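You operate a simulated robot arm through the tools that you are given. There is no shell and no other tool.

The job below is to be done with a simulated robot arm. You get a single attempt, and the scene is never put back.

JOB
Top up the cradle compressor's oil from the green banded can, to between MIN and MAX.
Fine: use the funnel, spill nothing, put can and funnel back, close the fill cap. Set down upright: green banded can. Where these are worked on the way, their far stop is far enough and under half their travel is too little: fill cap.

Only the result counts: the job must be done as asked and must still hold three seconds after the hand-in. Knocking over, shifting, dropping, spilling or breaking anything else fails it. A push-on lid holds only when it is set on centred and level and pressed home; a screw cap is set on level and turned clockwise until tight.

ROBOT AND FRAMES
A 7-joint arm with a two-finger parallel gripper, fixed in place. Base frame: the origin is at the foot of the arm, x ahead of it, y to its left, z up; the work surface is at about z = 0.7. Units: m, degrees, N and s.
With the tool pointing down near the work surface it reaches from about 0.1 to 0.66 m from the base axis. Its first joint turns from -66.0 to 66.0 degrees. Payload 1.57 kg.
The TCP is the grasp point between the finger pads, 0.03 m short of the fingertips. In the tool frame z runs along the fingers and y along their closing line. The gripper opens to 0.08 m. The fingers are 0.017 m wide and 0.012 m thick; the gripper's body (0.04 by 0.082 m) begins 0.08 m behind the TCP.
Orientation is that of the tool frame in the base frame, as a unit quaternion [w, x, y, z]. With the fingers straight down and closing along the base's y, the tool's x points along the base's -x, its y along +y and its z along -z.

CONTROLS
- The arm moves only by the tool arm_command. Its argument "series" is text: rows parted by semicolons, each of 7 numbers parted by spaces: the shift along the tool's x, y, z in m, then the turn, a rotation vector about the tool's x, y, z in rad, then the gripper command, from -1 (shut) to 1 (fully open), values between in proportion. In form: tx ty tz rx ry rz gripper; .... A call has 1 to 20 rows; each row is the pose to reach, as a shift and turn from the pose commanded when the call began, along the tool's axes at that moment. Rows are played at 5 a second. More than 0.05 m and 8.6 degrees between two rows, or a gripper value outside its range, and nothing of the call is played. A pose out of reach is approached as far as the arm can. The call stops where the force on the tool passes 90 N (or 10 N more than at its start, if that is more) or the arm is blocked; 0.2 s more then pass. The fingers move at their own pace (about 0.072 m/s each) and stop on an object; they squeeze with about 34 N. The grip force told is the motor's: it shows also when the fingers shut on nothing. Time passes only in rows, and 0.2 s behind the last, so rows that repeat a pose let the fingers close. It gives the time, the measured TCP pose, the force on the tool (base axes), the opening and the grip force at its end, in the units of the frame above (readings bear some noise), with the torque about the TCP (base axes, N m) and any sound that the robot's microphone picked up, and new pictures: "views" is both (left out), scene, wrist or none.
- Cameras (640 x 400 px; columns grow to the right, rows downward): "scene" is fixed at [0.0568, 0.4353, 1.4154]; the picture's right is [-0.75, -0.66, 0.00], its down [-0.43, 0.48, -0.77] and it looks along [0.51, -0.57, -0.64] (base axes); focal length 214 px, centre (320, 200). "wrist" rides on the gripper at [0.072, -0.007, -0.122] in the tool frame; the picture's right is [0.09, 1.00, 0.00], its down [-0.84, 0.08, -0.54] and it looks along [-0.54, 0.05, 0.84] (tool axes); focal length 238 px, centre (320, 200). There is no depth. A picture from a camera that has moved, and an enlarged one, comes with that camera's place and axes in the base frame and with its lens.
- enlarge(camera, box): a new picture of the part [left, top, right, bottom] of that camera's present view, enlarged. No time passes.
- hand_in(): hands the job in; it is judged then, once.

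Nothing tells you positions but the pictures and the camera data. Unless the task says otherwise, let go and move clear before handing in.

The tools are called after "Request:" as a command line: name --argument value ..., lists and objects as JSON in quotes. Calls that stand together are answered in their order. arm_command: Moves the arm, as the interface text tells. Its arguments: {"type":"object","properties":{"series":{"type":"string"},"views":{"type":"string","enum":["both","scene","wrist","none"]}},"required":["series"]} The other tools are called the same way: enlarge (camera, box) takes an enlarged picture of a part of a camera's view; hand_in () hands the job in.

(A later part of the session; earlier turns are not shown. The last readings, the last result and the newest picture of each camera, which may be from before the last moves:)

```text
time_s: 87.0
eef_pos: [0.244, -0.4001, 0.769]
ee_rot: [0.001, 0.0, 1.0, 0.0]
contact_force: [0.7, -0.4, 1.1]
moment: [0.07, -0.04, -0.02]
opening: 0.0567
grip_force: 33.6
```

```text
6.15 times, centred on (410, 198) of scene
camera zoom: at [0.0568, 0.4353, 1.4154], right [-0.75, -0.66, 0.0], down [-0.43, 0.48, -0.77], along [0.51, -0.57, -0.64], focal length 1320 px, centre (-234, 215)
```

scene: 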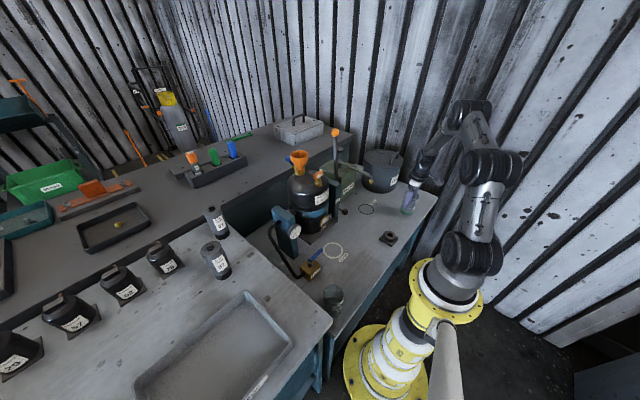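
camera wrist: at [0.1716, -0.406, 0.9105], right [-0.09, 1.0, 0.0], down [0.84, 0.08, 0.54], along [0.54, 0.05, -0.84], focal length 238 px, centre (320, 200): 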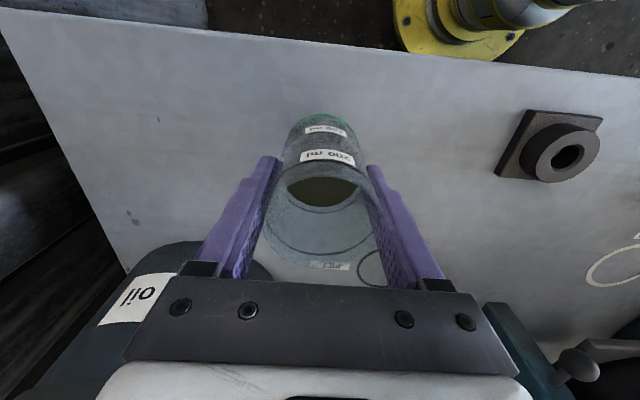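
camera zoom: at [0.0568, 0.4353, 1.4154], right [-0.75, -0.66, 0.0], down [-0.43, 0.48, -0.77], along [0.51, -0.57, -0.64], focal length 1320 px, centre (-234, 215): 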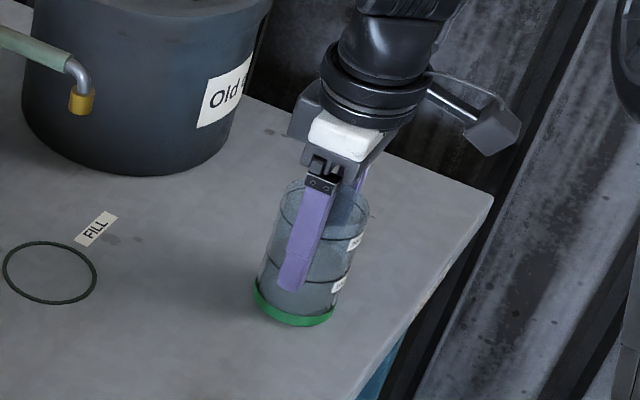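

Touch-down. Opening the fingers and rising straight up.

Request:
arm_command --series "0 0 0.0005 0 0 0 -1; 0 0 0.0005 0 0 0 0.5; 0 0 0.0005 0 0 0 0.75; 0 0 0.0005 0 0 0 1; 0 0 0.0005 0 0 0 1; 0 0 -0.02 0 0 0 1; 0 0 -0.05 0 0 0 1; 0 0 -0.09 0 0 0 1; 0 0 -0.13 0 0 0 1; 0 0 -0.17 0 0 0 1" --views "both"

Request:
enlarge --camera "scene" --box '[380, 175, 440, 230]'

```text
time_s: 89.2
eef_pos: [0.2461, -0.3996, 0.9397]
ee_rot: [0.0, -0.001, 1.0, 0.0]
contact_force: [1.0, 0.2, -0.2]
moment: [0.0, 0.02, 0.0]
opening: 0.0801
grip_force: 0.1
camera wrist: at [0.1742, -0.4057, 1.0615], right [-0.09, 1.0, 0.0], down [0.84, 0.08, 0.54], along [0.54, 0.05, -0.84], focal length 238 px, centre (320, 200)
```

scene: 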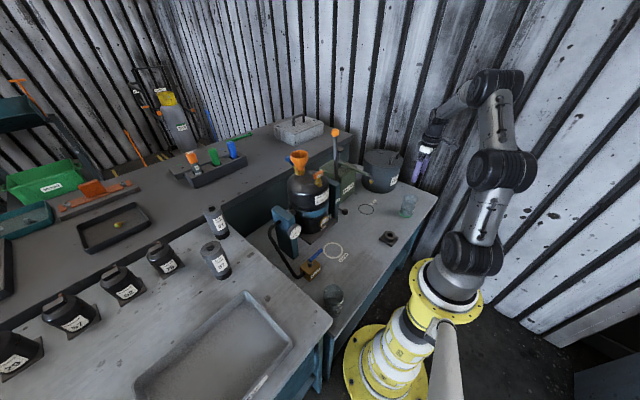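
wrist: 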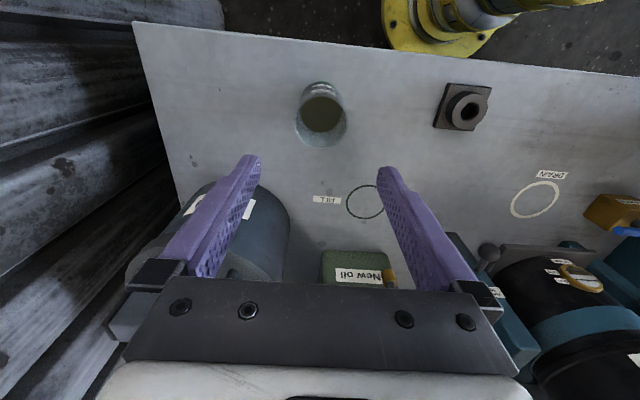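

```text
7.27 times, centred on (410, 202) of scene
camera zoom: at [0.0568, 0.4353, 1.4154], right [-0.75, -0.66, 0.0], down [-0.43, 0.48, -0.77], along [0.51, -0.57, -0.64], focal length 1560 px, centre (-334, 182)
```

zoom: 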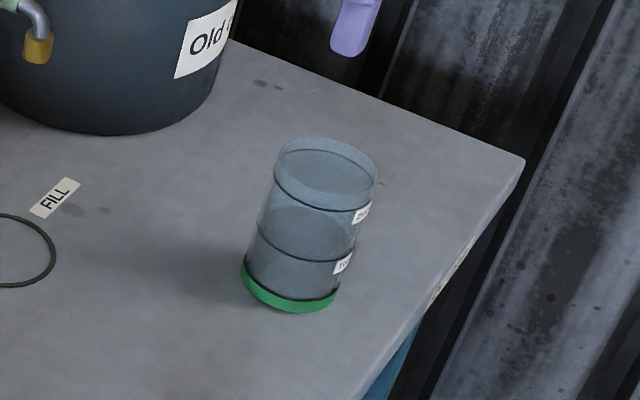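

The can stands upright on its original spot. Now I go back to above the funnel.

Request:
arm_command --series "0 0 -0.04 0 0 0 1; 0 0.02 -0.08 0 0 0 1; -0.005 0.05 -0.115 0 0 0 1; -0.012 0.085 -0.145 0 0 0 1; -0.022 0.122 -0.17 0 0 0 1; -0.035 0.16 -0.19 0 0 0 1; -0.05 0.2 -0.205 0 0 0 1; -0.065 0.24 -0.215 0 0 0 1; -0.08 0.28 -0.222 0 0 0 1; -0.095 0.32 -0.222 0 0 0 1; -0.115 0.355 -0.222 0 0 0 1; -0.14 0.385 -0.222 0 0 0 1; -0.175 0.4 -0.222 0 0 0 1; -0.215 0.4 -0.222 0 0 0 1; -0.25 0.4 -0.222 0 0 0 1; -0.28 0.4 -0.222 0 0 0 1; -0.2876 0.4 -0.222 0 0 0 1; -0.2876 0.4 -0.222 0 0 0 1" --views "both"

Request:
enlarge --camera "wrist" --box '[250, 90, 390, 220]'

Request:
enlarge --camera "scene" --box '[318, 210, 340, 232]'

```text
time_s: 93.0
eef_pos: [0.5289, -0.0, 1.1585]
ee_rot: [-0.001, -0.001, 1.0, -0.001]
contact_force: [-0.1, 0.7, -0.6]
moment: [0.03, 0.03, -0.02]
opening: 0.0801
grip_force: 0.1
camera wrist: at [0.4562, -0.0057, 1.2805], right [-0.09, 1.0, 0.0], down [0.84, 0.08, 0.54], along [0.54, 0.05, -0.84], focal length 238 px, centre (320, 200)
```

scene: 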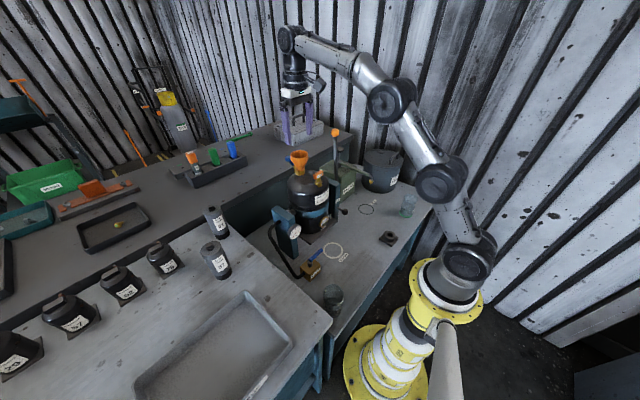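
wrist: 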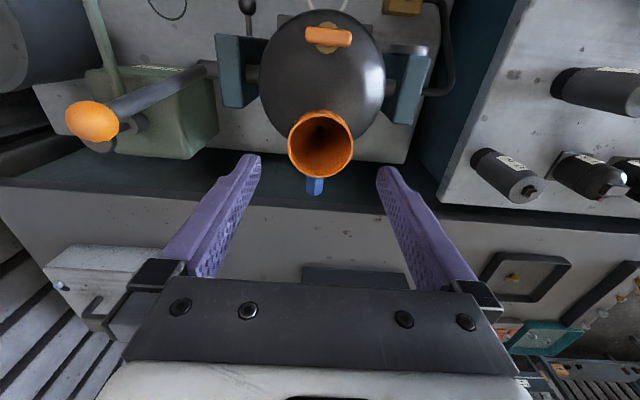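

```text
3.08 times, centred on (320, 155) of wrist
camera zoom: at [0.4562, -0.0057, 1.2805], right [-0.09, 1.0, 0.0], down [0.84, 0.08, 0.54], along [0.54, 0.05, -0.84], focal length 733 px, centre (320, 338)
```

zoom: 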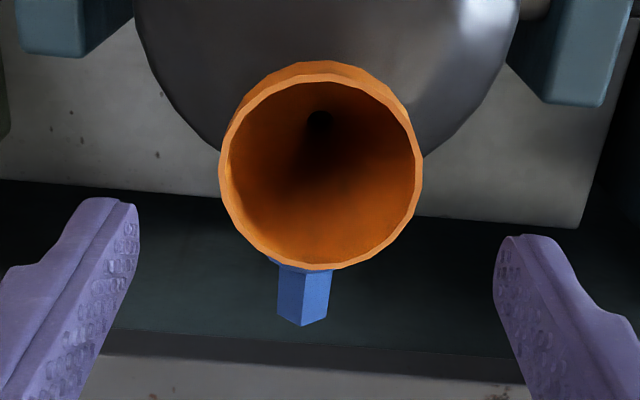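

```text
16.00 times, centred on (329, 221) of scene
camera zoom: at [0.0568, 0.4353, 1.4154], right [-0.75, -0.66, 0.0], down [-0.43, 0.48, -0.77], along [0.51, -0.57, -0.64], focal length 3432 px, centre (176, -136)
```

zoom: 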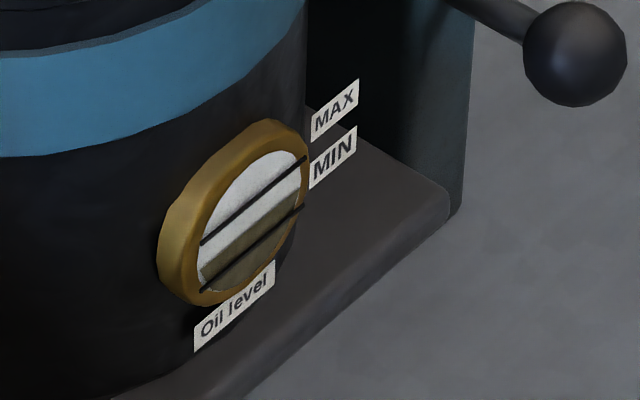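

The funnel is empty and the level holds near mid-range. Descending to the same grip height on the funnel rim, closing, and lifting it out.

Request:
arm_command --series "0 0 0.03 0 0 0 1; 0 0 0.06 0 0 0 1; 0 0 0.075 0 0 0 1; 0 0 0.079 0 0 0 1; 0 0 0.079 0 0 0 1; 0 0 0.079 0 0 0 -1; 0 0 0.079 0 0 0 -1; 0 0 0.079 0 0 0 -1; 0 0 0.079 0 0 0 -1" --views "wrist"

Request:
enlarge --camera "scene" --box '[285, 130, 335, 190]'

```text
time_s: 95.0
eef_pos: [0.5325, 0.0015, 1.0798]
ee_rot: [0.0, -0.001, 1.0, -0.001]
contact_force: [-0.2, -0.4, 0.3]
moment: [0.02, 0.0, 0.01]
opening: 0.0589
grip_force: 33.9
camera wrist: at [0.4593, -0.0043, 1.2018], right [-0.09, 1.0, 0.0], down [0.84, 0.08, 0.54], along [0.54, 0.05, -0.84], focal length 238 px, centre (320, 200)
```

wrist: 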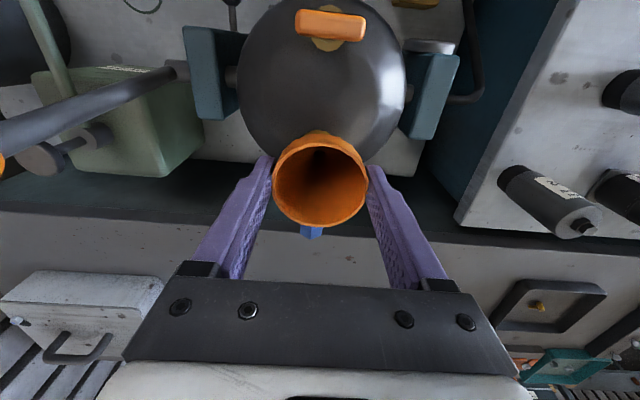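

```text
6.67 times, centred on (310, 160) of scene
camera zoom: at [0.0568, 0.4353, 1.4154], right [-0.75, -0.66, 0.0], down [-0.43, 0.48, -0.77], along [0.51, -0.57, -0.64], focal length 1430 px, centre (387, 467)
```

zoom: 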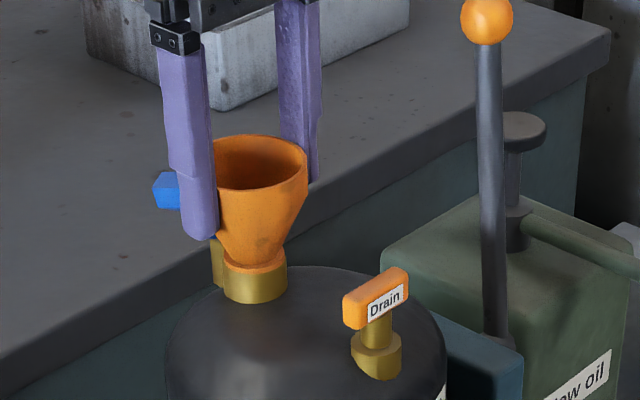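

Gripped. Lifting the funnel straight out of the neck.

Request:
arm_command --series "0 0 -0.004 0 0 0 -1; 0 0 -0.01 0 0 0 -1; 0 0 -0.018 0 0 0 -1; 0 0 -0.028 0 0 0 -1; 0 0 -0.04 0 0 0 -1; 0 0 -0.055 0 0 0 -1; 0 0 -0.069 0 0 0 -1; 0 0 -0.069 0 0 0 -1" --views "wrist"

Request:
enlarge --camera "scene" --box '[285, 125, 335, 185]'

```text
time_s: 96.8
eef_pos: [0.5298, 0.0016, 1.1485]
ee_rot: [0.0, 0.0, 1.0, -0.001]
contact_force: [0.1, 0.8, -1.1]
moment: [-0.01, -0.01, 0.0]
opening: 0.0587
grip_force: 33.9
camera wrist: at [0.4568, -0.0044, 1.2715], right [-0.09, 1.0, 0.0], down [0.84, 0.08, 0.54], along [0.54, 0.05, -0.84], focal length 238 px, centre (320, 200)
```

wrist: 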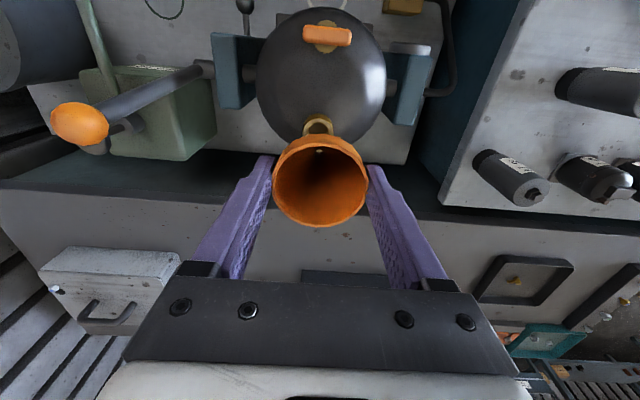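

```text
6.67 times, centred on (310, 155) of scene
camera zoom: at [0.0568, 0.4353, 1.4154], right [-0.75, -0.66, 0.0], down [-0.43, 0.48, -0.77], along [0.51, -0.57, -0.64], focal length 1430 px, centre (387, 500)
```

zoom: 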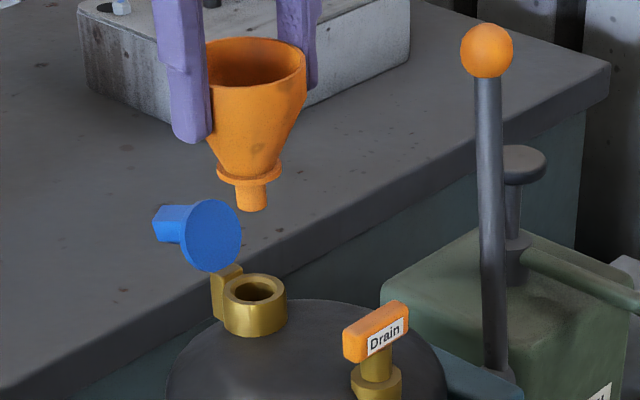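

The funnel is out, clean and vertical. Carrying it back to above its holder.

Request:
arm_command --series "0.035 0 0 0 0 0 -1; 0.075 0 0 0 0 0 -1; 0.115 0 0 0 0 0 -1; 0.155 -0.003 0 0 0 0 -1; 0.19 -0.02 0.005 0 0 0 -1; 0.215 -0.045 0.02 0 0 0 -1; 0.238 -0.075 0.04 0 0 0 -1; 0.258 -0.105 0.065 0 0 0 -1; 0.275 -0.135 0.092 0 0 0 -1; 0.288 -0.16 0.122 0 0 0 -1; 0.298 -0.182 0.155 0 0 0 -1; 0.3036 -0.196 0.188 0 0 0 -1; 0.3036 -0.201 0.22 0 0 0 -1; 0.3036 -0.201 0.22 0 0 0 -1" --views "both"

Request:
enlarge --camera "scene" --box '[370, 185, 420, 250]'

Request:
enlarge --camera "wrist" --box '[260, 70, 380, 240]'

```text
time_s: 99.8
eef_pos: [0.2273, -0.2015, 0.9289]
ee_rot: [0.0, -0.002, 1.0, -0.001]
contact_force: [0.5, -0.6, -0.9]
moment: [-0.01, -0.01, -0.01]
opening: 0.0587
grip_force: 34.4
camera wrist: at [0.1547, -0.2082, 1.051], right [-0.09, 1.0, 0.0], down [0.84, 0.08, 0.54], along [0.54, 0.05, -0.84], focal length 238 px, centre (320, 200)
```

scene: 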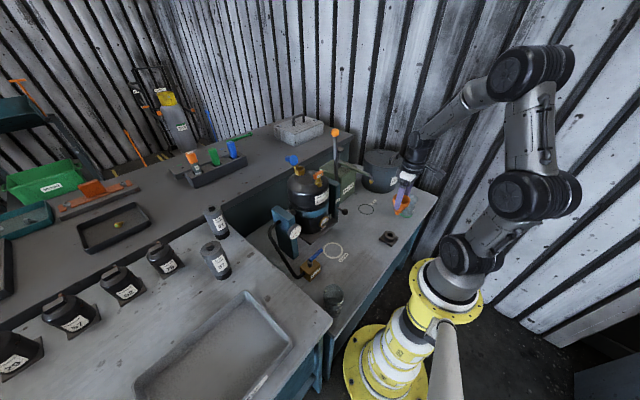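
wrist: 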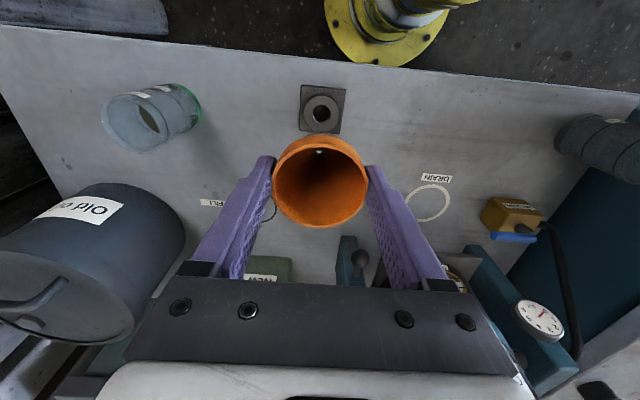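

```text
6.15 times, centred on (395, 218) of scene
camera zoom: at [0.0568, 0.4353, 1.4154], right [-0.75, -0.66, 0.0], down [-0.43, 0.48, -0.77], along [0.51, -0.57, -0.64], focal length 1320 px, centre (-142, 92)
```

zoom: 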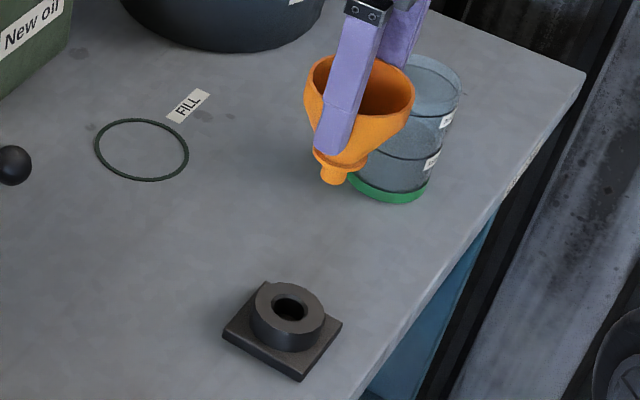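

```text
2.35 times, centred on (320, 155) of wrist
camera zoom: at [0.1547, -0.2082, 1.051], right [-0.09, 1.0, 0.0], down [0.84, 0.08, 0.54], along [0.54, 0.05, -0.84], focal length 561 px, centre (320, 306)
```

zoom: 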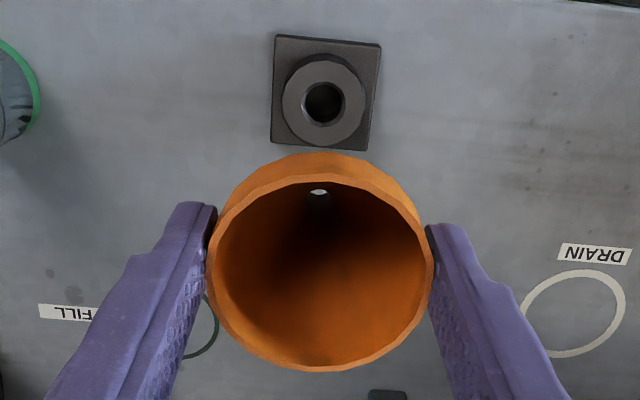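

The holder is about 2 mm to +y relative to the funnel. I'll correct slightly, lower to about 12 mm above it and re-measure.

Request:
arm_command --series "0.001 0.002 0.02 0 0 0 -1; 0.001 0.002 0.05 0 0 0 -1; 0.001 0.002 0.08 0 0 0 -1; 0.001 0.002 0.1 0 0 0 -1; 0.001 0.002 0.109 0 0 0 -1; 0.001 0.002 0.109 0 0 0 -1" --views "wrist"

Request:
enlarge --camera "scene" --box '[378, 215, 408, 250]'

Request:
enlarge --camera "wrist" --box '[280, 90, 360, 150]'

```text
time_s: 101.2
eef_pos: [0.2272, -0.1977, 0.8192]
ee_rot: [0.0, -0.001, 1.0, -0.001]
contact_force: [-0.4, 0.1, -1.3]
moment: [0.01, -0.01, 0.02]
opening: 0.0588
grip_force: 33.7
camera wrist: at [0.1553, -0.2046, 0.9411], right [-0.09, 1.0, 0.0], down [0.84, 0.08, 0.54], along [0.54, 0.05, -0.84], focal length 238 px, centre (320, 200)
```

wrist: 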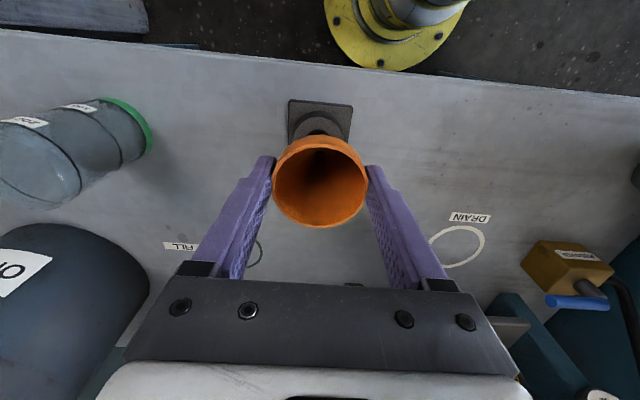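

```text
11.43 times, centred on (393, 232) of scene
camera zoom: at [0.0568, 0.4353, 1.4154], right [-0.75, -0.66, 0.0], down [-0.43, 0.48, -0.77], along [0.51, -0.57, -0.64], focal length 2451 px, centre (-514, -171)
```

zoom: 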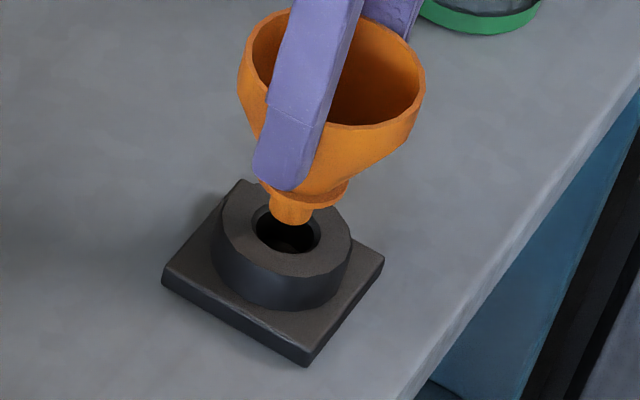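

```text
6.67 times, centred on (320, 120) of wrist
camera zoom: at [0.1553, -0.2046, 0.9411], right [-0.09, 1.0, 0.0], down [0.84, 0.08, 0.54], along [0.54, 0.05, -0.84], focal length 1589 px, centre (320, 733)
```

zoom: 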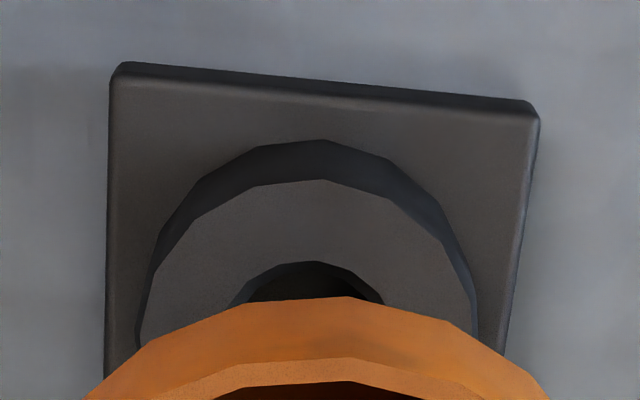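

The spout is within about 2 mm of the hole centre, inside the clearance. Lowering it into the holder.

Request:
arm_command --series "0 -0.001 0.004 0 0 0 -1; 0 -0.001 0.008 0 0 0 -1; 0 -0.001 0.012 0 0 0 -1; 0 -0.001 0.016 0 0 0 -1; 0 -0.001 0.02 0 0 0 -1; 0 -0.001 0.023 0 0 0 -1; 0 -0.001 0.025 0 0 0 -1; 0 -0.001 0.025 0 0 0 -1" --views "none"

Request:
enlarge --camera "scene" --box '[378, 215, 408, 250]'

```text
time_s: 103.0
eef_pos: [0.2267, -0.1991, 0.7961]
ee_rot: [0.0, 0.0, 1.0, 0.0]
contact_force: [-0.5, -0.3, -0.2]
moment: [0.0, 0.01, -0.05]
opening: 0.0589
grip_force: 34.4
```

```text
11.43 times, centred on (393, 232) of scene
camera zoom: at [0.0568, 0.4353, 1.4154], right [-0.75, -0.66, 0.0], down [-0.43, 0.48, -0.77], along [0.51, -0.57, -0.64], focal length 2451 px, centre (-514, -171)
```

zoom: 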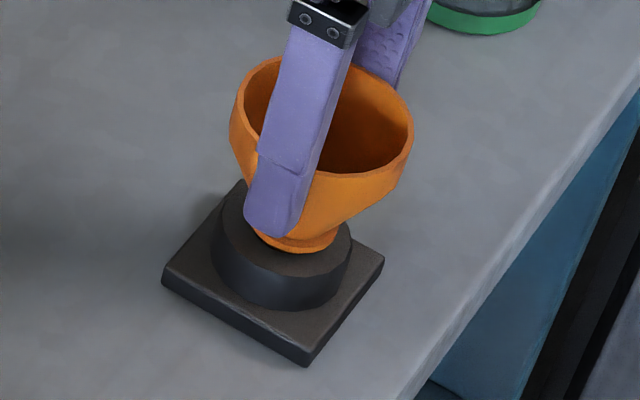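

Request:
arm_command --series "0 0 0.001 0 0 0 -1; 0 0 0.002 0 0 0 -1; 0 0 0.003 0 0 0 -1; 0 0 0.004 0 0 0 -1; 0 0 0.004 0 0 0 -1" --views "none"

Request:
enlarge --camera "scene" --box '[378, 215, 408, 250]'

```text
time_s: 104.2
eef_pos: [0.2269, -0.2001, 0.7911]
ee_rot: [0.001, 0.001, 1.0, 0.0]
contact_force: [0.4, 0.1, -0.9]
moment: [-0.02, 0.03, -0.01]
opening: 0.0585
grip_force: 33.7
```

```text
11.43 times, centred on (393, 232) of scene
camera zoom: at [0.0568, 0.4353, 1.4154], right [-0.75, -0.66, 0.0], down [-0.43, 0.48, -0.77], along [0.51, -0.57, -0.64], focal length 2451 px, centre (-514, -171)
```

zoom: 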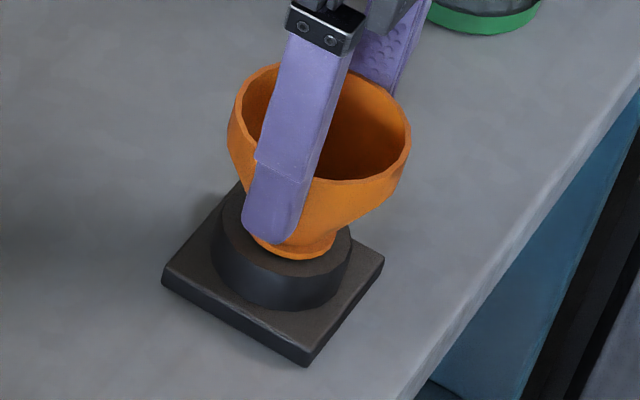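

Request:
arm_command --series "0 0 0.0007 0 0 0 -1; 0 0 0.0014 0 0 0 -1; 0 0 0.002 0 0 0 -1; 0 0 0.002 0 0 0 -1" --views "none"

Request:
enlarge --camera "scene" --box '[378, 215, 408, 250]'

```text
time_s: 105.2
eef_pos: [0.2277, -0.2007, 0.7908]
ee_rot: [0.0, -0.001, 1.0, -0.002]
contact_force: [-0.7, 0.4, 4.5]
moment: [0.09, 0.03, 0.0]
opening: 0.0589
grip_force: 33.9
```

```text
11.43 times, centred on (393, 232) of scene
camera zoom: at [0.0568, 0.4353, 1.4154], right [-0.75, -0.66, 0.0], down [-0.43, 0.48, -0.77], along [0.51, -0.57, -0.64], focal length 2451 px, centre (-514, -171)
```

zoom: 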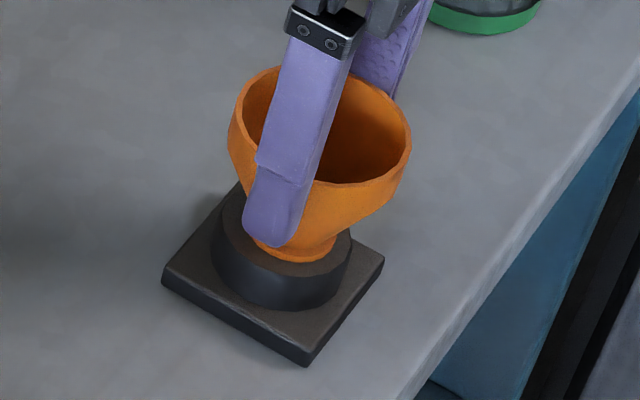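

Seated in the holder (4.5 N contact). Opening the fingers and rising straight up.

Request:
arm_command --series "0 0 0 0 0 0 0.55; 0 0 0 0 0 0 0.8; 0 0 0 0 0 0 1; 0 0 0 0 0 0 1; 0 0 -0.02 0 0 0 1; 0 0 -0.05 0 0 0 1; 0 0 -0.09 0 0 0 1; 0 0 -0.13 0 0 0 1; 0 0 -0.14 0 0 0 1" --views "both"

Request:
enlarge --camera "scene" --box '[378, 205, 418, 250]'

Request:
enlarge --camera "scene" --box '[280, 140, 340, 240]'

```text
time_s: 107.2
eef_pos: [0.2281, -0.1989, 0.9316]
ee_rot: [0.0, 0.0, 1.0, -0.002]
contact_force: [-0.9, -0.2, 0.3]
moment: [-0.01, 0.05, 0.01]
opening: 0.0798
grip_force: 0.2
camera wrist: at [0.1554, -0.2063, 1.0528], right [-0.09, 1.0, 0.0], down [0.84, 0.08, 0.54], along [0.54, 0.05, -0.84], focal length 238 px, centre (320, 200)
```

scene: 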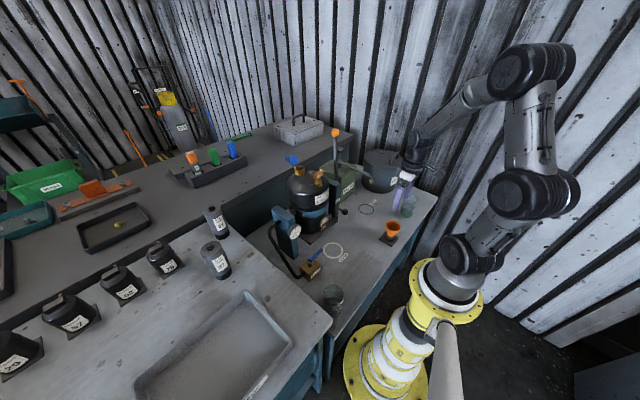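
wrist: 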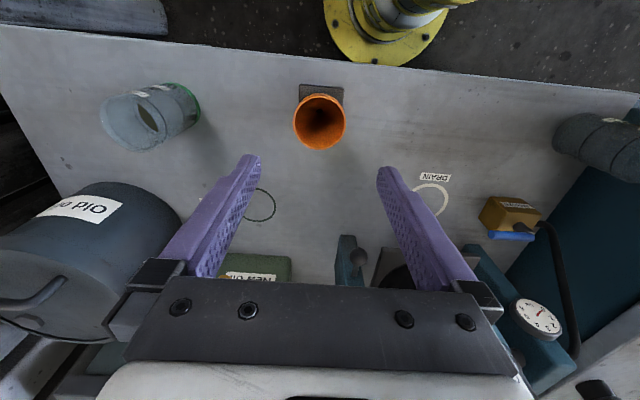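

```text
8.89 times, centred on (398, 228) of scene
camera zoom: at [0.0568, 0.4353, 1.4154], right [-0.75, -0.66, 0.0], down [-0.43, 0.48, -0.77], along [0.51, -0.57, -0.64], focal length 1906 px, centre (-373, -44)
```

zoom: 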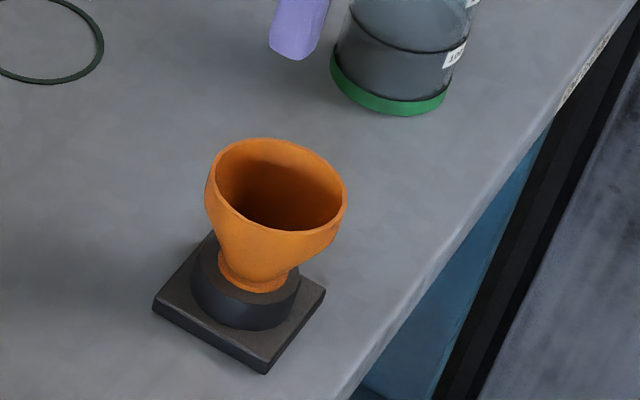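

```text
4.00 times, centred on (310, 190) of scene
camera zoom: at [0.0568, 0.4353, 1.4154], right [-0.75, -0.66, 0.0], down [-0.43, 0.48, -0.77], along [0.51, -0.57, -0.64], focal length 858 px, centre (360, 240)
```

zoom: 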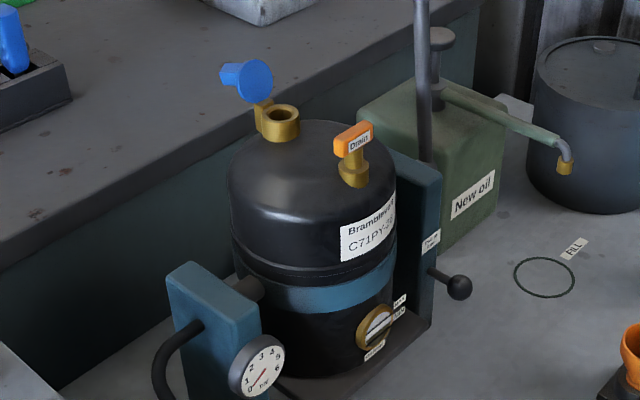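

The funnel is back in its holder. Next I'll close the fill cap: approach with open fingers straddling the flap, stopping short to check alignment.

Request:
arm_command --series "0 0 -0.045 0 0 0 1; -0.005 0.015 -0.085 0 0 0 1; -0.015 0.04 -0.12 0 0 0 1; -0.03 0.07 -0.148 0 0 0 1; -0.05 0.1 -0.17 0 0 0 1; -0.075 0.13 -0.187 0 0 0 1; -0.105 0.158 -0.198 0 0 0 1; -0.138 0.18 -0.2 0 0 0 1; -0.175 0.195 -0.2 0 0 0 1; -0.21 0.1985 -0.2 0 0 0 1; -0.245 0.1985 -0.2 0 0 0 1; -0.274 0.1985 -0.185 0 0 0 1; -0.304 0.1985 -0.17 0 0 0 1; -0.324 0.1985 -0.155 0 0 0 1; -0.324 0.1985 -0.155 0 0 0 1" --views "both"

Request:
enlarge --camera "scene" --box '[285, 130, 335, 190]'

Request:
enlarge --camera "wrist" --box '[260, 70, 380, 220]'

```text
time_s: 110.4
eef_pos: [0.551, 0.001, 1.085]
ee_rot: [0.0, -0.001, 1.0, -0.002]
contact_force: [0.3, 0.1, 0.8]
moment: [0.05, 0.01, 0.02]
opening: 0.0799
grip_force: 0.2
camera wrist: at [0.4791, -0.0053, 1.2062], right [-0.09, 1.0, 0.0], down [0.84, 0.08, 0.54], along [0.54, 0.05, -0.84], focal length 238 px, centre (320, 200)
```

scene: 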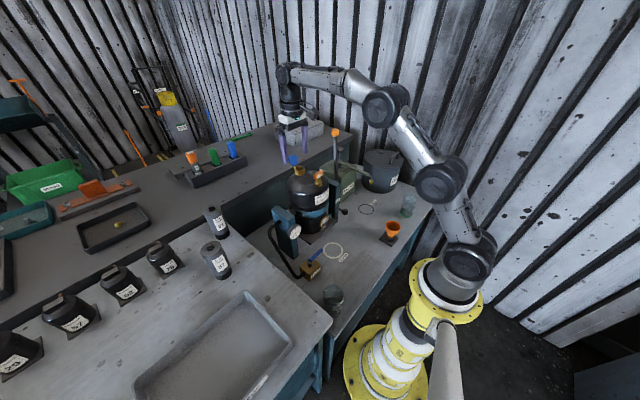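
wrist: 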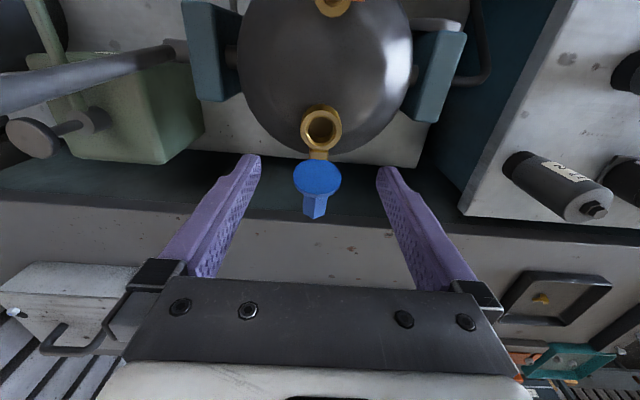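

```text
6.67 times, centred on (310, 160) of scene
camera zoom: at [0.0568, 0.4353, 1.4154], right [-0.75, -0.66, 0.0], down [-0.43, 0.48, -0.77], along [0.51, -0.57, -0.64], focal length 1430 px, centre (387, 467)
```

zoom: 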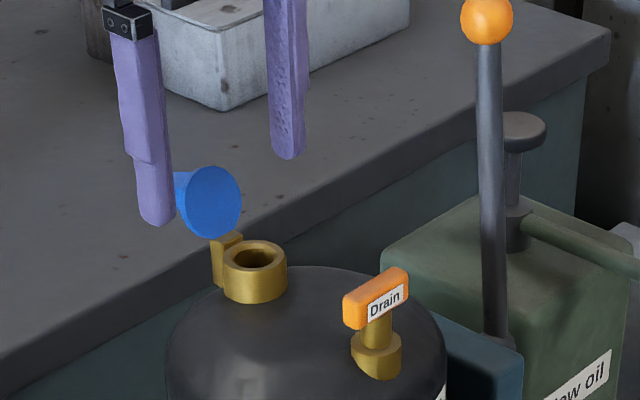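

```text
2.67 times, centred on (320, 145) of wrist
camera zoom: at [0.4791, -0.0053, 1.2062], right [-0.09, 1.0, 0.0], down [0.84, 0.08, 0.54], along [0.54, 0.05, -0.84], focal length 636 px, centre (320, 347)
```

zoom: 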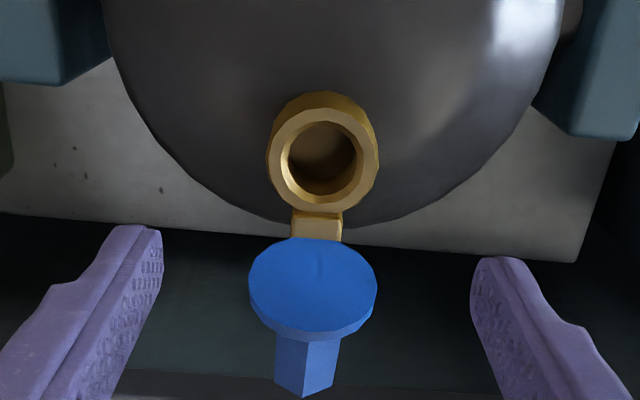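

The post is at y≈0 and points toward +x, as computed. Moving in so the pads straddle the middle of the post.

Request:
arm_command --series "-0.015 0 0.012 0 0 0 1; -0.03 0 0.024 0 0 0 1; -0.041 0 0.035 0 0 0 1; -0.041 0 0.035 0 0 0 1" --views "wrist"

Request:
enlarge --camera "scene" --box '[285, 140, 325, 185]'

Request:
enlarge --camera "wrist" --box '[250, 60, 390, 200]'

```text
time_s: 111.4
eef_pos: [0.59, -0.0001, 1.048]
ee_rot: [0.0, -0.001, 1.0, -0.001]
contact_force: [-0.7, 0.4, -0.1]
moment: [0.0, -0.01, 0.01]
opening: 0.0798
grip_force: 0.1
camera wrist: at [0.5172, -0.0071, 1.1701], right [-0.09, 1.0, 0.0], down [0.84, 0.08, 0.54], along [0.54, 0.05, -0.84], focal length 238 px, centre (320, 200)
```

wrist: 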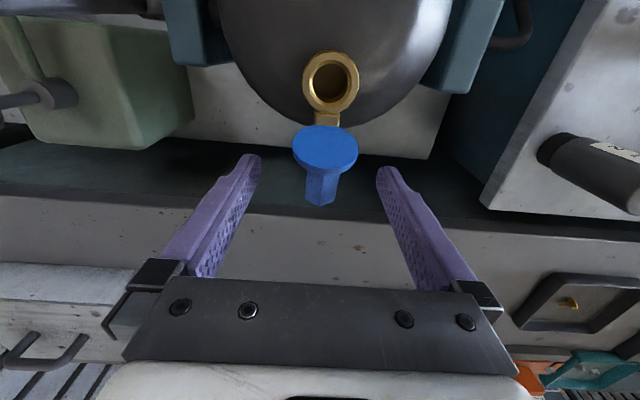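

```text
8.89 times, centred on (305, 162) of scene
camera zoom: at [0.0568, 0.4353, 1.4154], right [-0.75, -0.66, 0.0], down [-0.43, 0.48, -0.77], along [0.51, -0.57, -0.64], focal length 1906 px, centre (453, 533)
```

zoom: 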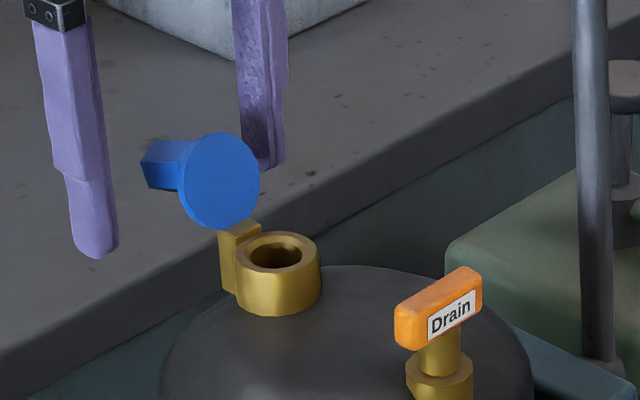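

```text
2.86 times, centred on (320, 130) of wrist
camera zoom: at [0.5172, -0.0071, 1.1701], right [-0.09, 1.0, 0.0], down [0.84, 0.08, 0.54], along [0.54, 0.05, -0.84], focal length 681 px, centre (320, 400)
```

zoom: 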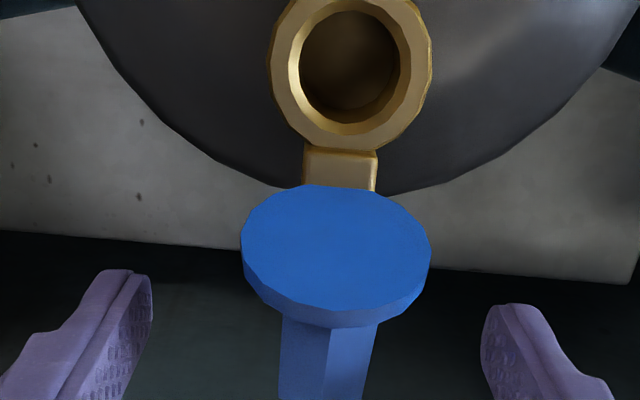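

Request:
arm_command --series "0 0 0 0 0 0 -1; 0 0 0 0 0 0 -1; 0 0 0 0 0 0 -1; 0 0 0 0 0 0 -1" --views "wrist"

Request:
enlarge --camera "scene" --box '[285, 140, 325, 185]'

```text
time_s: 112.4
eef_pos: [0.5889, 0.0004, 1.0479]
ee_rot: [0.0, -0.001, 1.0, 0.0]
contact_force: [0.4, 6.0, -0.3]
moment: [0.04, -0.04, 0.0]
opening: 0.0186
grip_force: 33.2
camera wrist: at [0.5171, -0.0064, 1.17], right [-0.09, 1.0, 0.0], down [0.84, 0.08, 0.54], along [0.54, 0.05, -0.84], focal length 238 px, centre (320, 200)
```

wrist: 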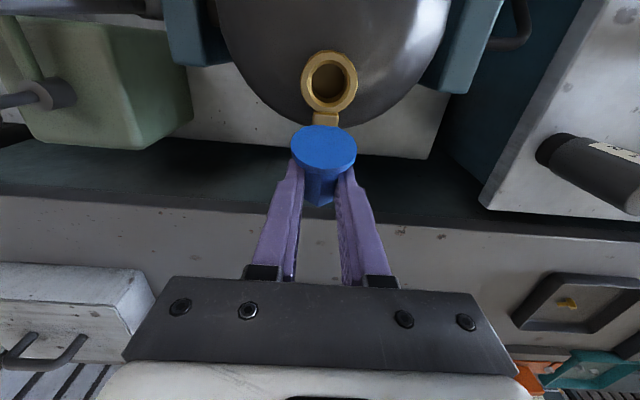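

```text
8.89 times, centred on (305, 162) of scene
camera zoom: at [0.0568, 0.4354, 1.4154], right [-0.75, -0.66, 0.0], down [-0.43, 0.48, -0.77], along [0.51, -0.57, -0.64], focal length 1906 px, centre (453, 533)
```

zoom: 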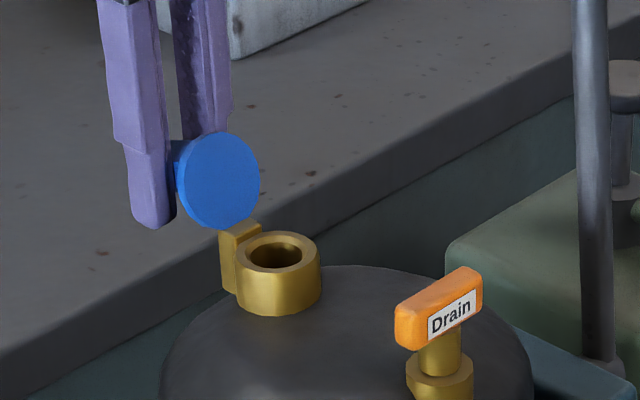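

The post is gripped. Now I swing it back about the hinge, turning the gripper along with it: first 30°.

Request:
arm_command --series "0.0022 0 -0.0022 0 -0.0654 0 -1; 0.0045 0 -0.0043 0 -0.1309 0 -1; 0.007 0 -0.0062 0 -0.1963 0 -1; 0.0095 0 -0.008 0 -0.2618 0 -1; 0.0122 0 -0.0096 0 -0.3272 0 -1; 0.0149 0 -0.011 0 -0.3927 0 -1; 0.0178 0 -0.0122 0 -0.4581 0 -1; 0.0207 0 -0.0132 0 -0.5236 0 -1; 0.0207 0 -0.0132 0 -0.5236 0 -1" --views "wrist"

Request:
enlarge --camera "scene" --box '[285, 135, 335, 185]'

```text
time_s: 114.4
eef_pos: [0.5709, -0.0001, 1.0608]
ee_rot: [0.258, 0.0, 0.966, -0.001]
contact_force: [9.4, 17.9, -17.3]
moment: [0.08, -0.65, 0.06]
opening: 0.0183
grip_force: 32.6
camera wrist: at [0.4472, -0.0064, 1.131], right [-0.08, 1.0, -0.05], down [0.45, 0.08, 0.89], along [0.89, 0.05, -0.46], focal length 238 px, centre (320, 200)
```

wrist: 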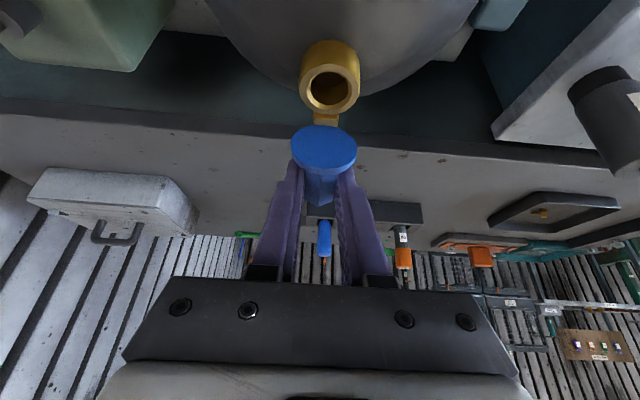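

```text
8.00 times, centred on (310, 160) of scene
camera zoom: at [0.0574, 0.4358, 1.4152], right [-0.75, -0.66, 0.0], down [-0.43, 0.48, -0.77], along [0.51, -0.57, -0.64], focal length 1716 px, centre (400, 520)
```

zoom: 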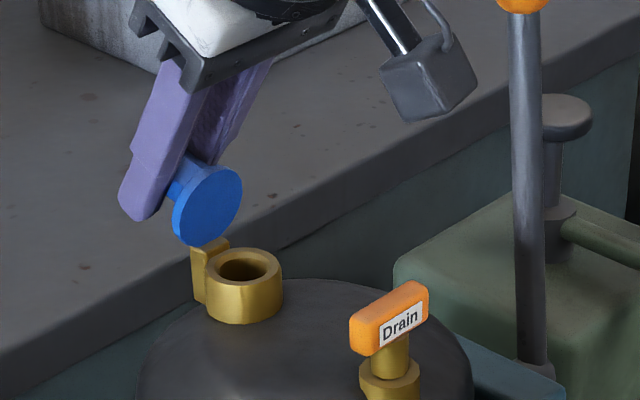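

The flap is following (now about 80° open) with moderate force. I'll trim the path slightly and swing on to about 50° open.

Request:
arm_command --series "0.003 0.0008 -0.0009 0 -0.0654 0 -1; 0.0052 0.0015 -0.003 0 -0.1309 0 -1; 0.0078 0.0015 -0.0049 0 -0.1963 0 -1; 0.0103 0.0015 -0.0066 0 -0.2618 0 -1; 0.013 0.0015 -0.0082 0 -0.3272 0 -1; 0.0156 0.0015 -0.0097 0 -0.3927 0 -1; 0.0185 0.0015 -0.0109 0 -0.4581 0 -1; 0.0214 0.0015 -0.012 0 -0.5236 0 -1; 0.0214 0.0015 -0.012 0 -0.5236 0 -1" --views "wrist"

Request:
enlarge --camera "scene" --box '[285, 135, 335, 185]'

```text
time_s: 116.4
eef_pos: [0.5478, 0.0003, 1.0642]
ee_rot: [0.502, -0.001, 0.865, 0.0]
contact_force: [9.6, -5.1, 0.9]
moment: [0.02, -0.43, -0.08]
opening: 0.0187
grip_force: 32.6
camera wrist: at [0.4049, -0.0063, 1.0614], right [-0.05, 1.0, -0.08], down [-0.06, 0.08, 1.0], along [1.0, 0.05, 0.05], focal length 238 px, centre (320, 200)
```

wrist: 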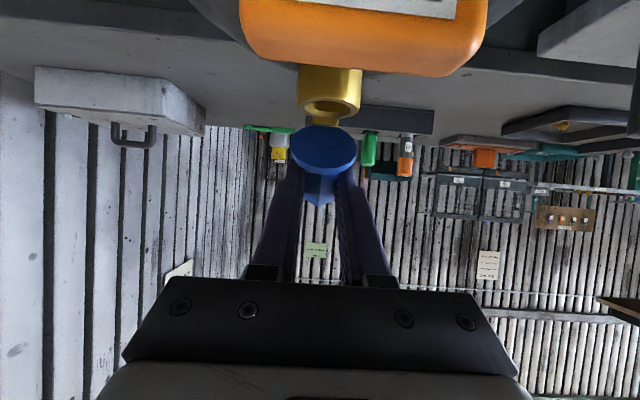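

```text
8.00 times, centred on (310, 160) of scene
camera zoom: at [0.0571, 0.4351, 1.4155], right [-0.75, -0.66, 0.0], down [-0.43, 0.48, -0.77], along [0.51, -0.57, -0.64], focal length 1716 px, centre (400, 520)
```

zoom: 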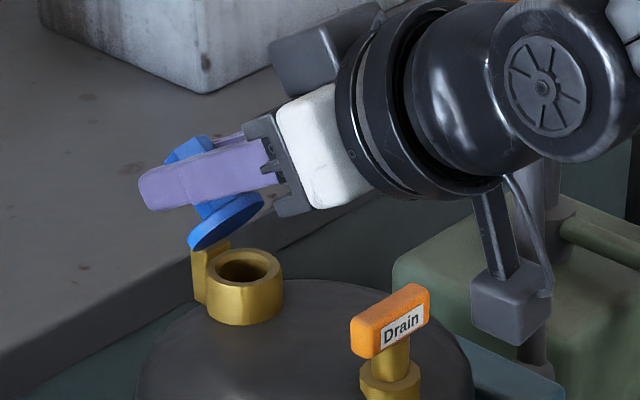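

The flap is about 50° open, inside the range where it falls shut by itself. I'll open the fingers and let it close.

Request:
arm_command --series "0 0 0 0 0 0 0; 0 0 0 0 0 0 1; 0 0 0 0 0 0 1; 0 0 0 0 0 0 1; 0 0 0 0 0 0 1" --views "wrist"

Request:
enlarge --camera "scene" --box '[285, 135, 335, 185]'

```text
time_s: 117.6
eef_pos: [0.5474, -0.0001, 1.0623]
ee_rot: [0.5, -0.002, 0.866, 0.001]
contact_force: [0.2, 0.7, -0.3]
moment: [0.0, 0.01, 0.0]
opening: 0.0799
grip_force: 0.0
camera wrist: at [0.4042, -0.0061, 1.0599], right [-0.05, 1.0, -0.08], down [-0.05, 0.08, 1.0], along [1.0, 0.05, 0.05], focal length 238 px, centre (320, 200)
```

wrist: 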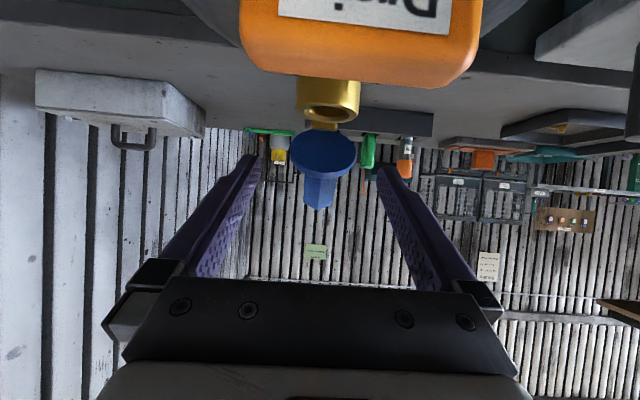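

```text
8.00 times, centred on (310, 160) of scene
camera zoom: at [0.0568, 0.4353, 1.4154], right [-0.75, -0.66, 0.0], down [-0.43, 0.48, -0.77], along [0.51, -0.57, -0.64], focal length 1716 px, centre (400, 520)
```

zoom: 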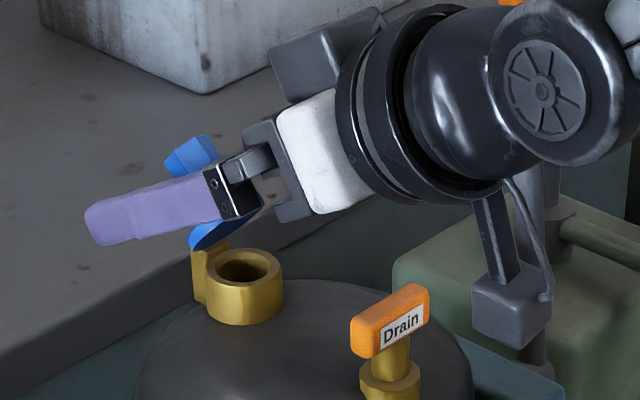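

The flap stays where it was left (hinge friction), so it needs pushing shut. I'll retreat, bring the tool vertical again, then go behind the post and push it toward the neck.

Request:
arm_command --series "0 0 -0.04 0 0 0 1; 0 0 -0.08 0 0 0 1; -0.0056 0 -0.0885 0 0.1309 0 1; -0.0125 0 -0.0925 0 0.2618 0 1; -0.0195 0 -0.0965 0 0.3927 0 1; -0.0255 0 -0.1 0 0.5236 0 1; -0.0299 0 -0.1025 0 0.6545 0 1; -0.0299 0 -0.1025 0 0.7854 0 1; -0.0299 0 -0.1025 0 0.9163 0 1; -0.0299 0 -0.1025 0 1.0472 0 1; -0.0299 0 -0.1025 0 1.0472 0 1" --views "wrist"

Request:
enlarge --camera "scene" --box '[285, 135, 335, 185]'

Request:
enlarge --camera "wrist" --box '[260, 100, 380, 240]'

```text
time_s: 120.0
eef_pos: [0.4722, 0.0018, 1.1389]
ee_rot: [-0.002, -0.001, 1.0, -0.002]
contact_force: [0.4, 0.2, 0.5]
moment: [0.03, -0.01, 0.01]
opening: 0.0801
grip_force: 0.0
camera wrist: at [0.4002, -0.0052, 1.2618], right [-0.09, 1.0, 0.0], down [0.84, 0.08, 0.54], along [0.54, 0.05, -0.84], focal length 238 px, centre (320, 200)
```

wrist: 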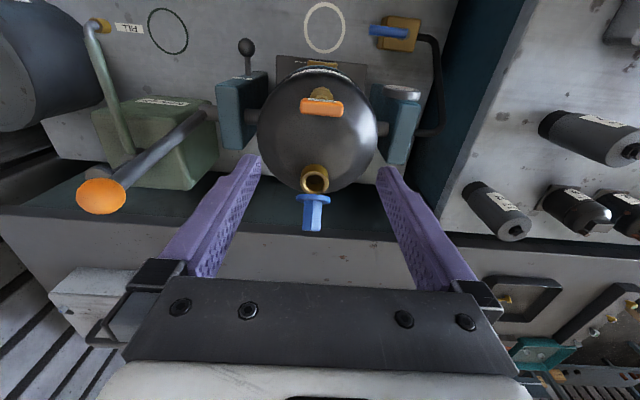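

```text
8.00 times, centred on (310, 160) of scene
camera zoom: at [0.0568, 0.4353, 1.4154], right [-0.75, -0.66, 0.0], down [-0.43, 0.48, -0.77], along [0.51, -0.57, -0.64], focal length 1716 px, centre (400, 520)
```

zoom: 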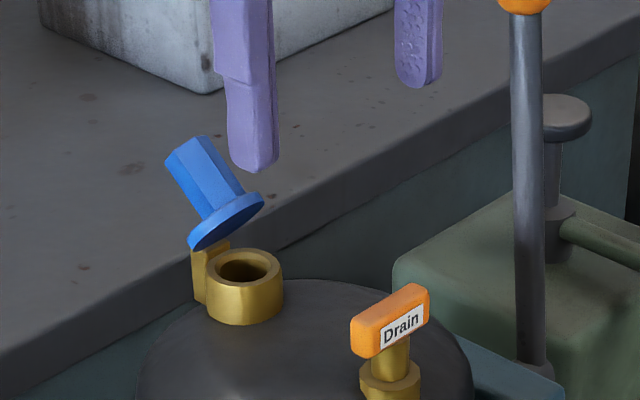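

```text
2.86 times, centred on (320, 170) of wrist
camera zoom: at [0.4002, -0.0052, 1.2618], right [-0.09, 1.0, 0.0], down [0.84, 0.08, 0.54], along [0.54, 0.05, -0.84], focal length 681 px, centre (320, 286)
```

zoom: 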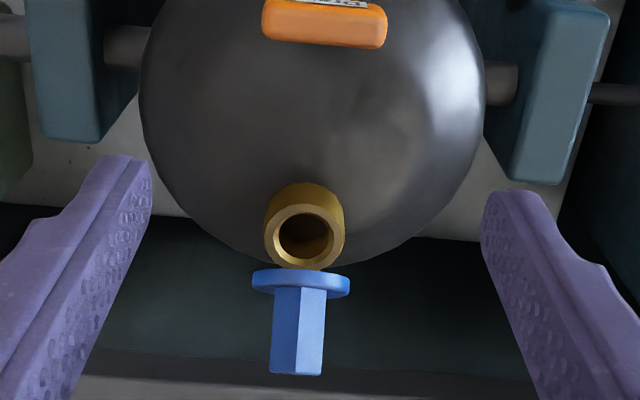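

The flap sits at about 50°. Moving over it with open fingers straddling, then closing the fingers just behind the post.

Request:
arm_command --series "-0.035 0 0.02 0 0 0 1; -0.07 0 0.043 0 0 0 1; -0.1 0 0.061 0 0 0 1; -0.122 0 0.074 0 0 0 1; -0.122 0 0.074 0 0 0 1; -0.122 0 0.074 0 0 0 -1; -0.122 0 0.074 0 0 0 -1; -0.122 0 0.074 0 0 0 -1; -0.122 0 0.074 0 0 0 -1" --views "wrist"

Request:
enlarge --camera "scene" --box '[285, 135, 335, 185]'

```text
time_s: 122.0
eef_pos: [0.5895, 0.0016, 1.0677]
ee_rot: [0.001, -0.001, 1.0, -0.001]
contact_force: [-0.2, -0.5, 0.2]
moment: [-0.02, -0.02, 0.0]
opening: 0.0
grip_force: 21.7
camera wrist: at [0.5187, -0.0049, 1.1889], right [-0.09, 1.0, 0.0], down [0.84, 0.08, 0.54], along [0.54, 0.05, -0.84], focal length 238 px, centre (320, 200)
```

wrist: 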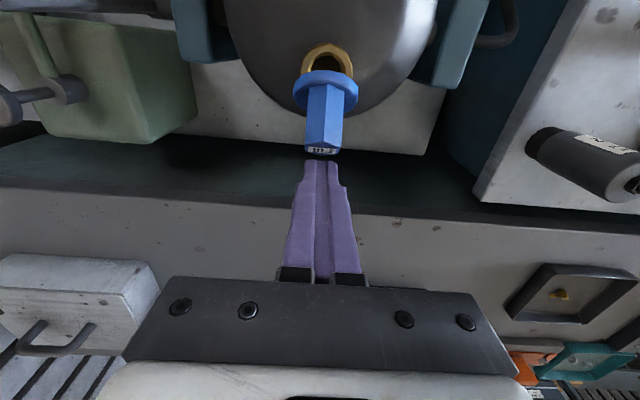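

```text
8.00 times, centred on (310, 160) of scene
camera zoom: at [0.0568, 0.4353, 1.4154], right [-0.75, -0.66, 0.0], down [-0.43, 0.48, -0.77], along [0.51, -0.57, -0.64], focal length 1716 px, centre (400, 520)
```

zoom: 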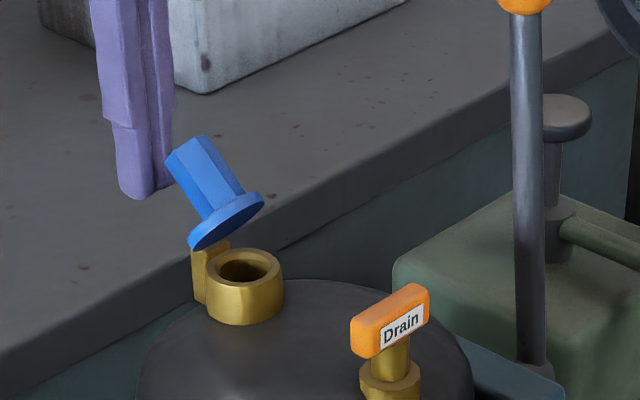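

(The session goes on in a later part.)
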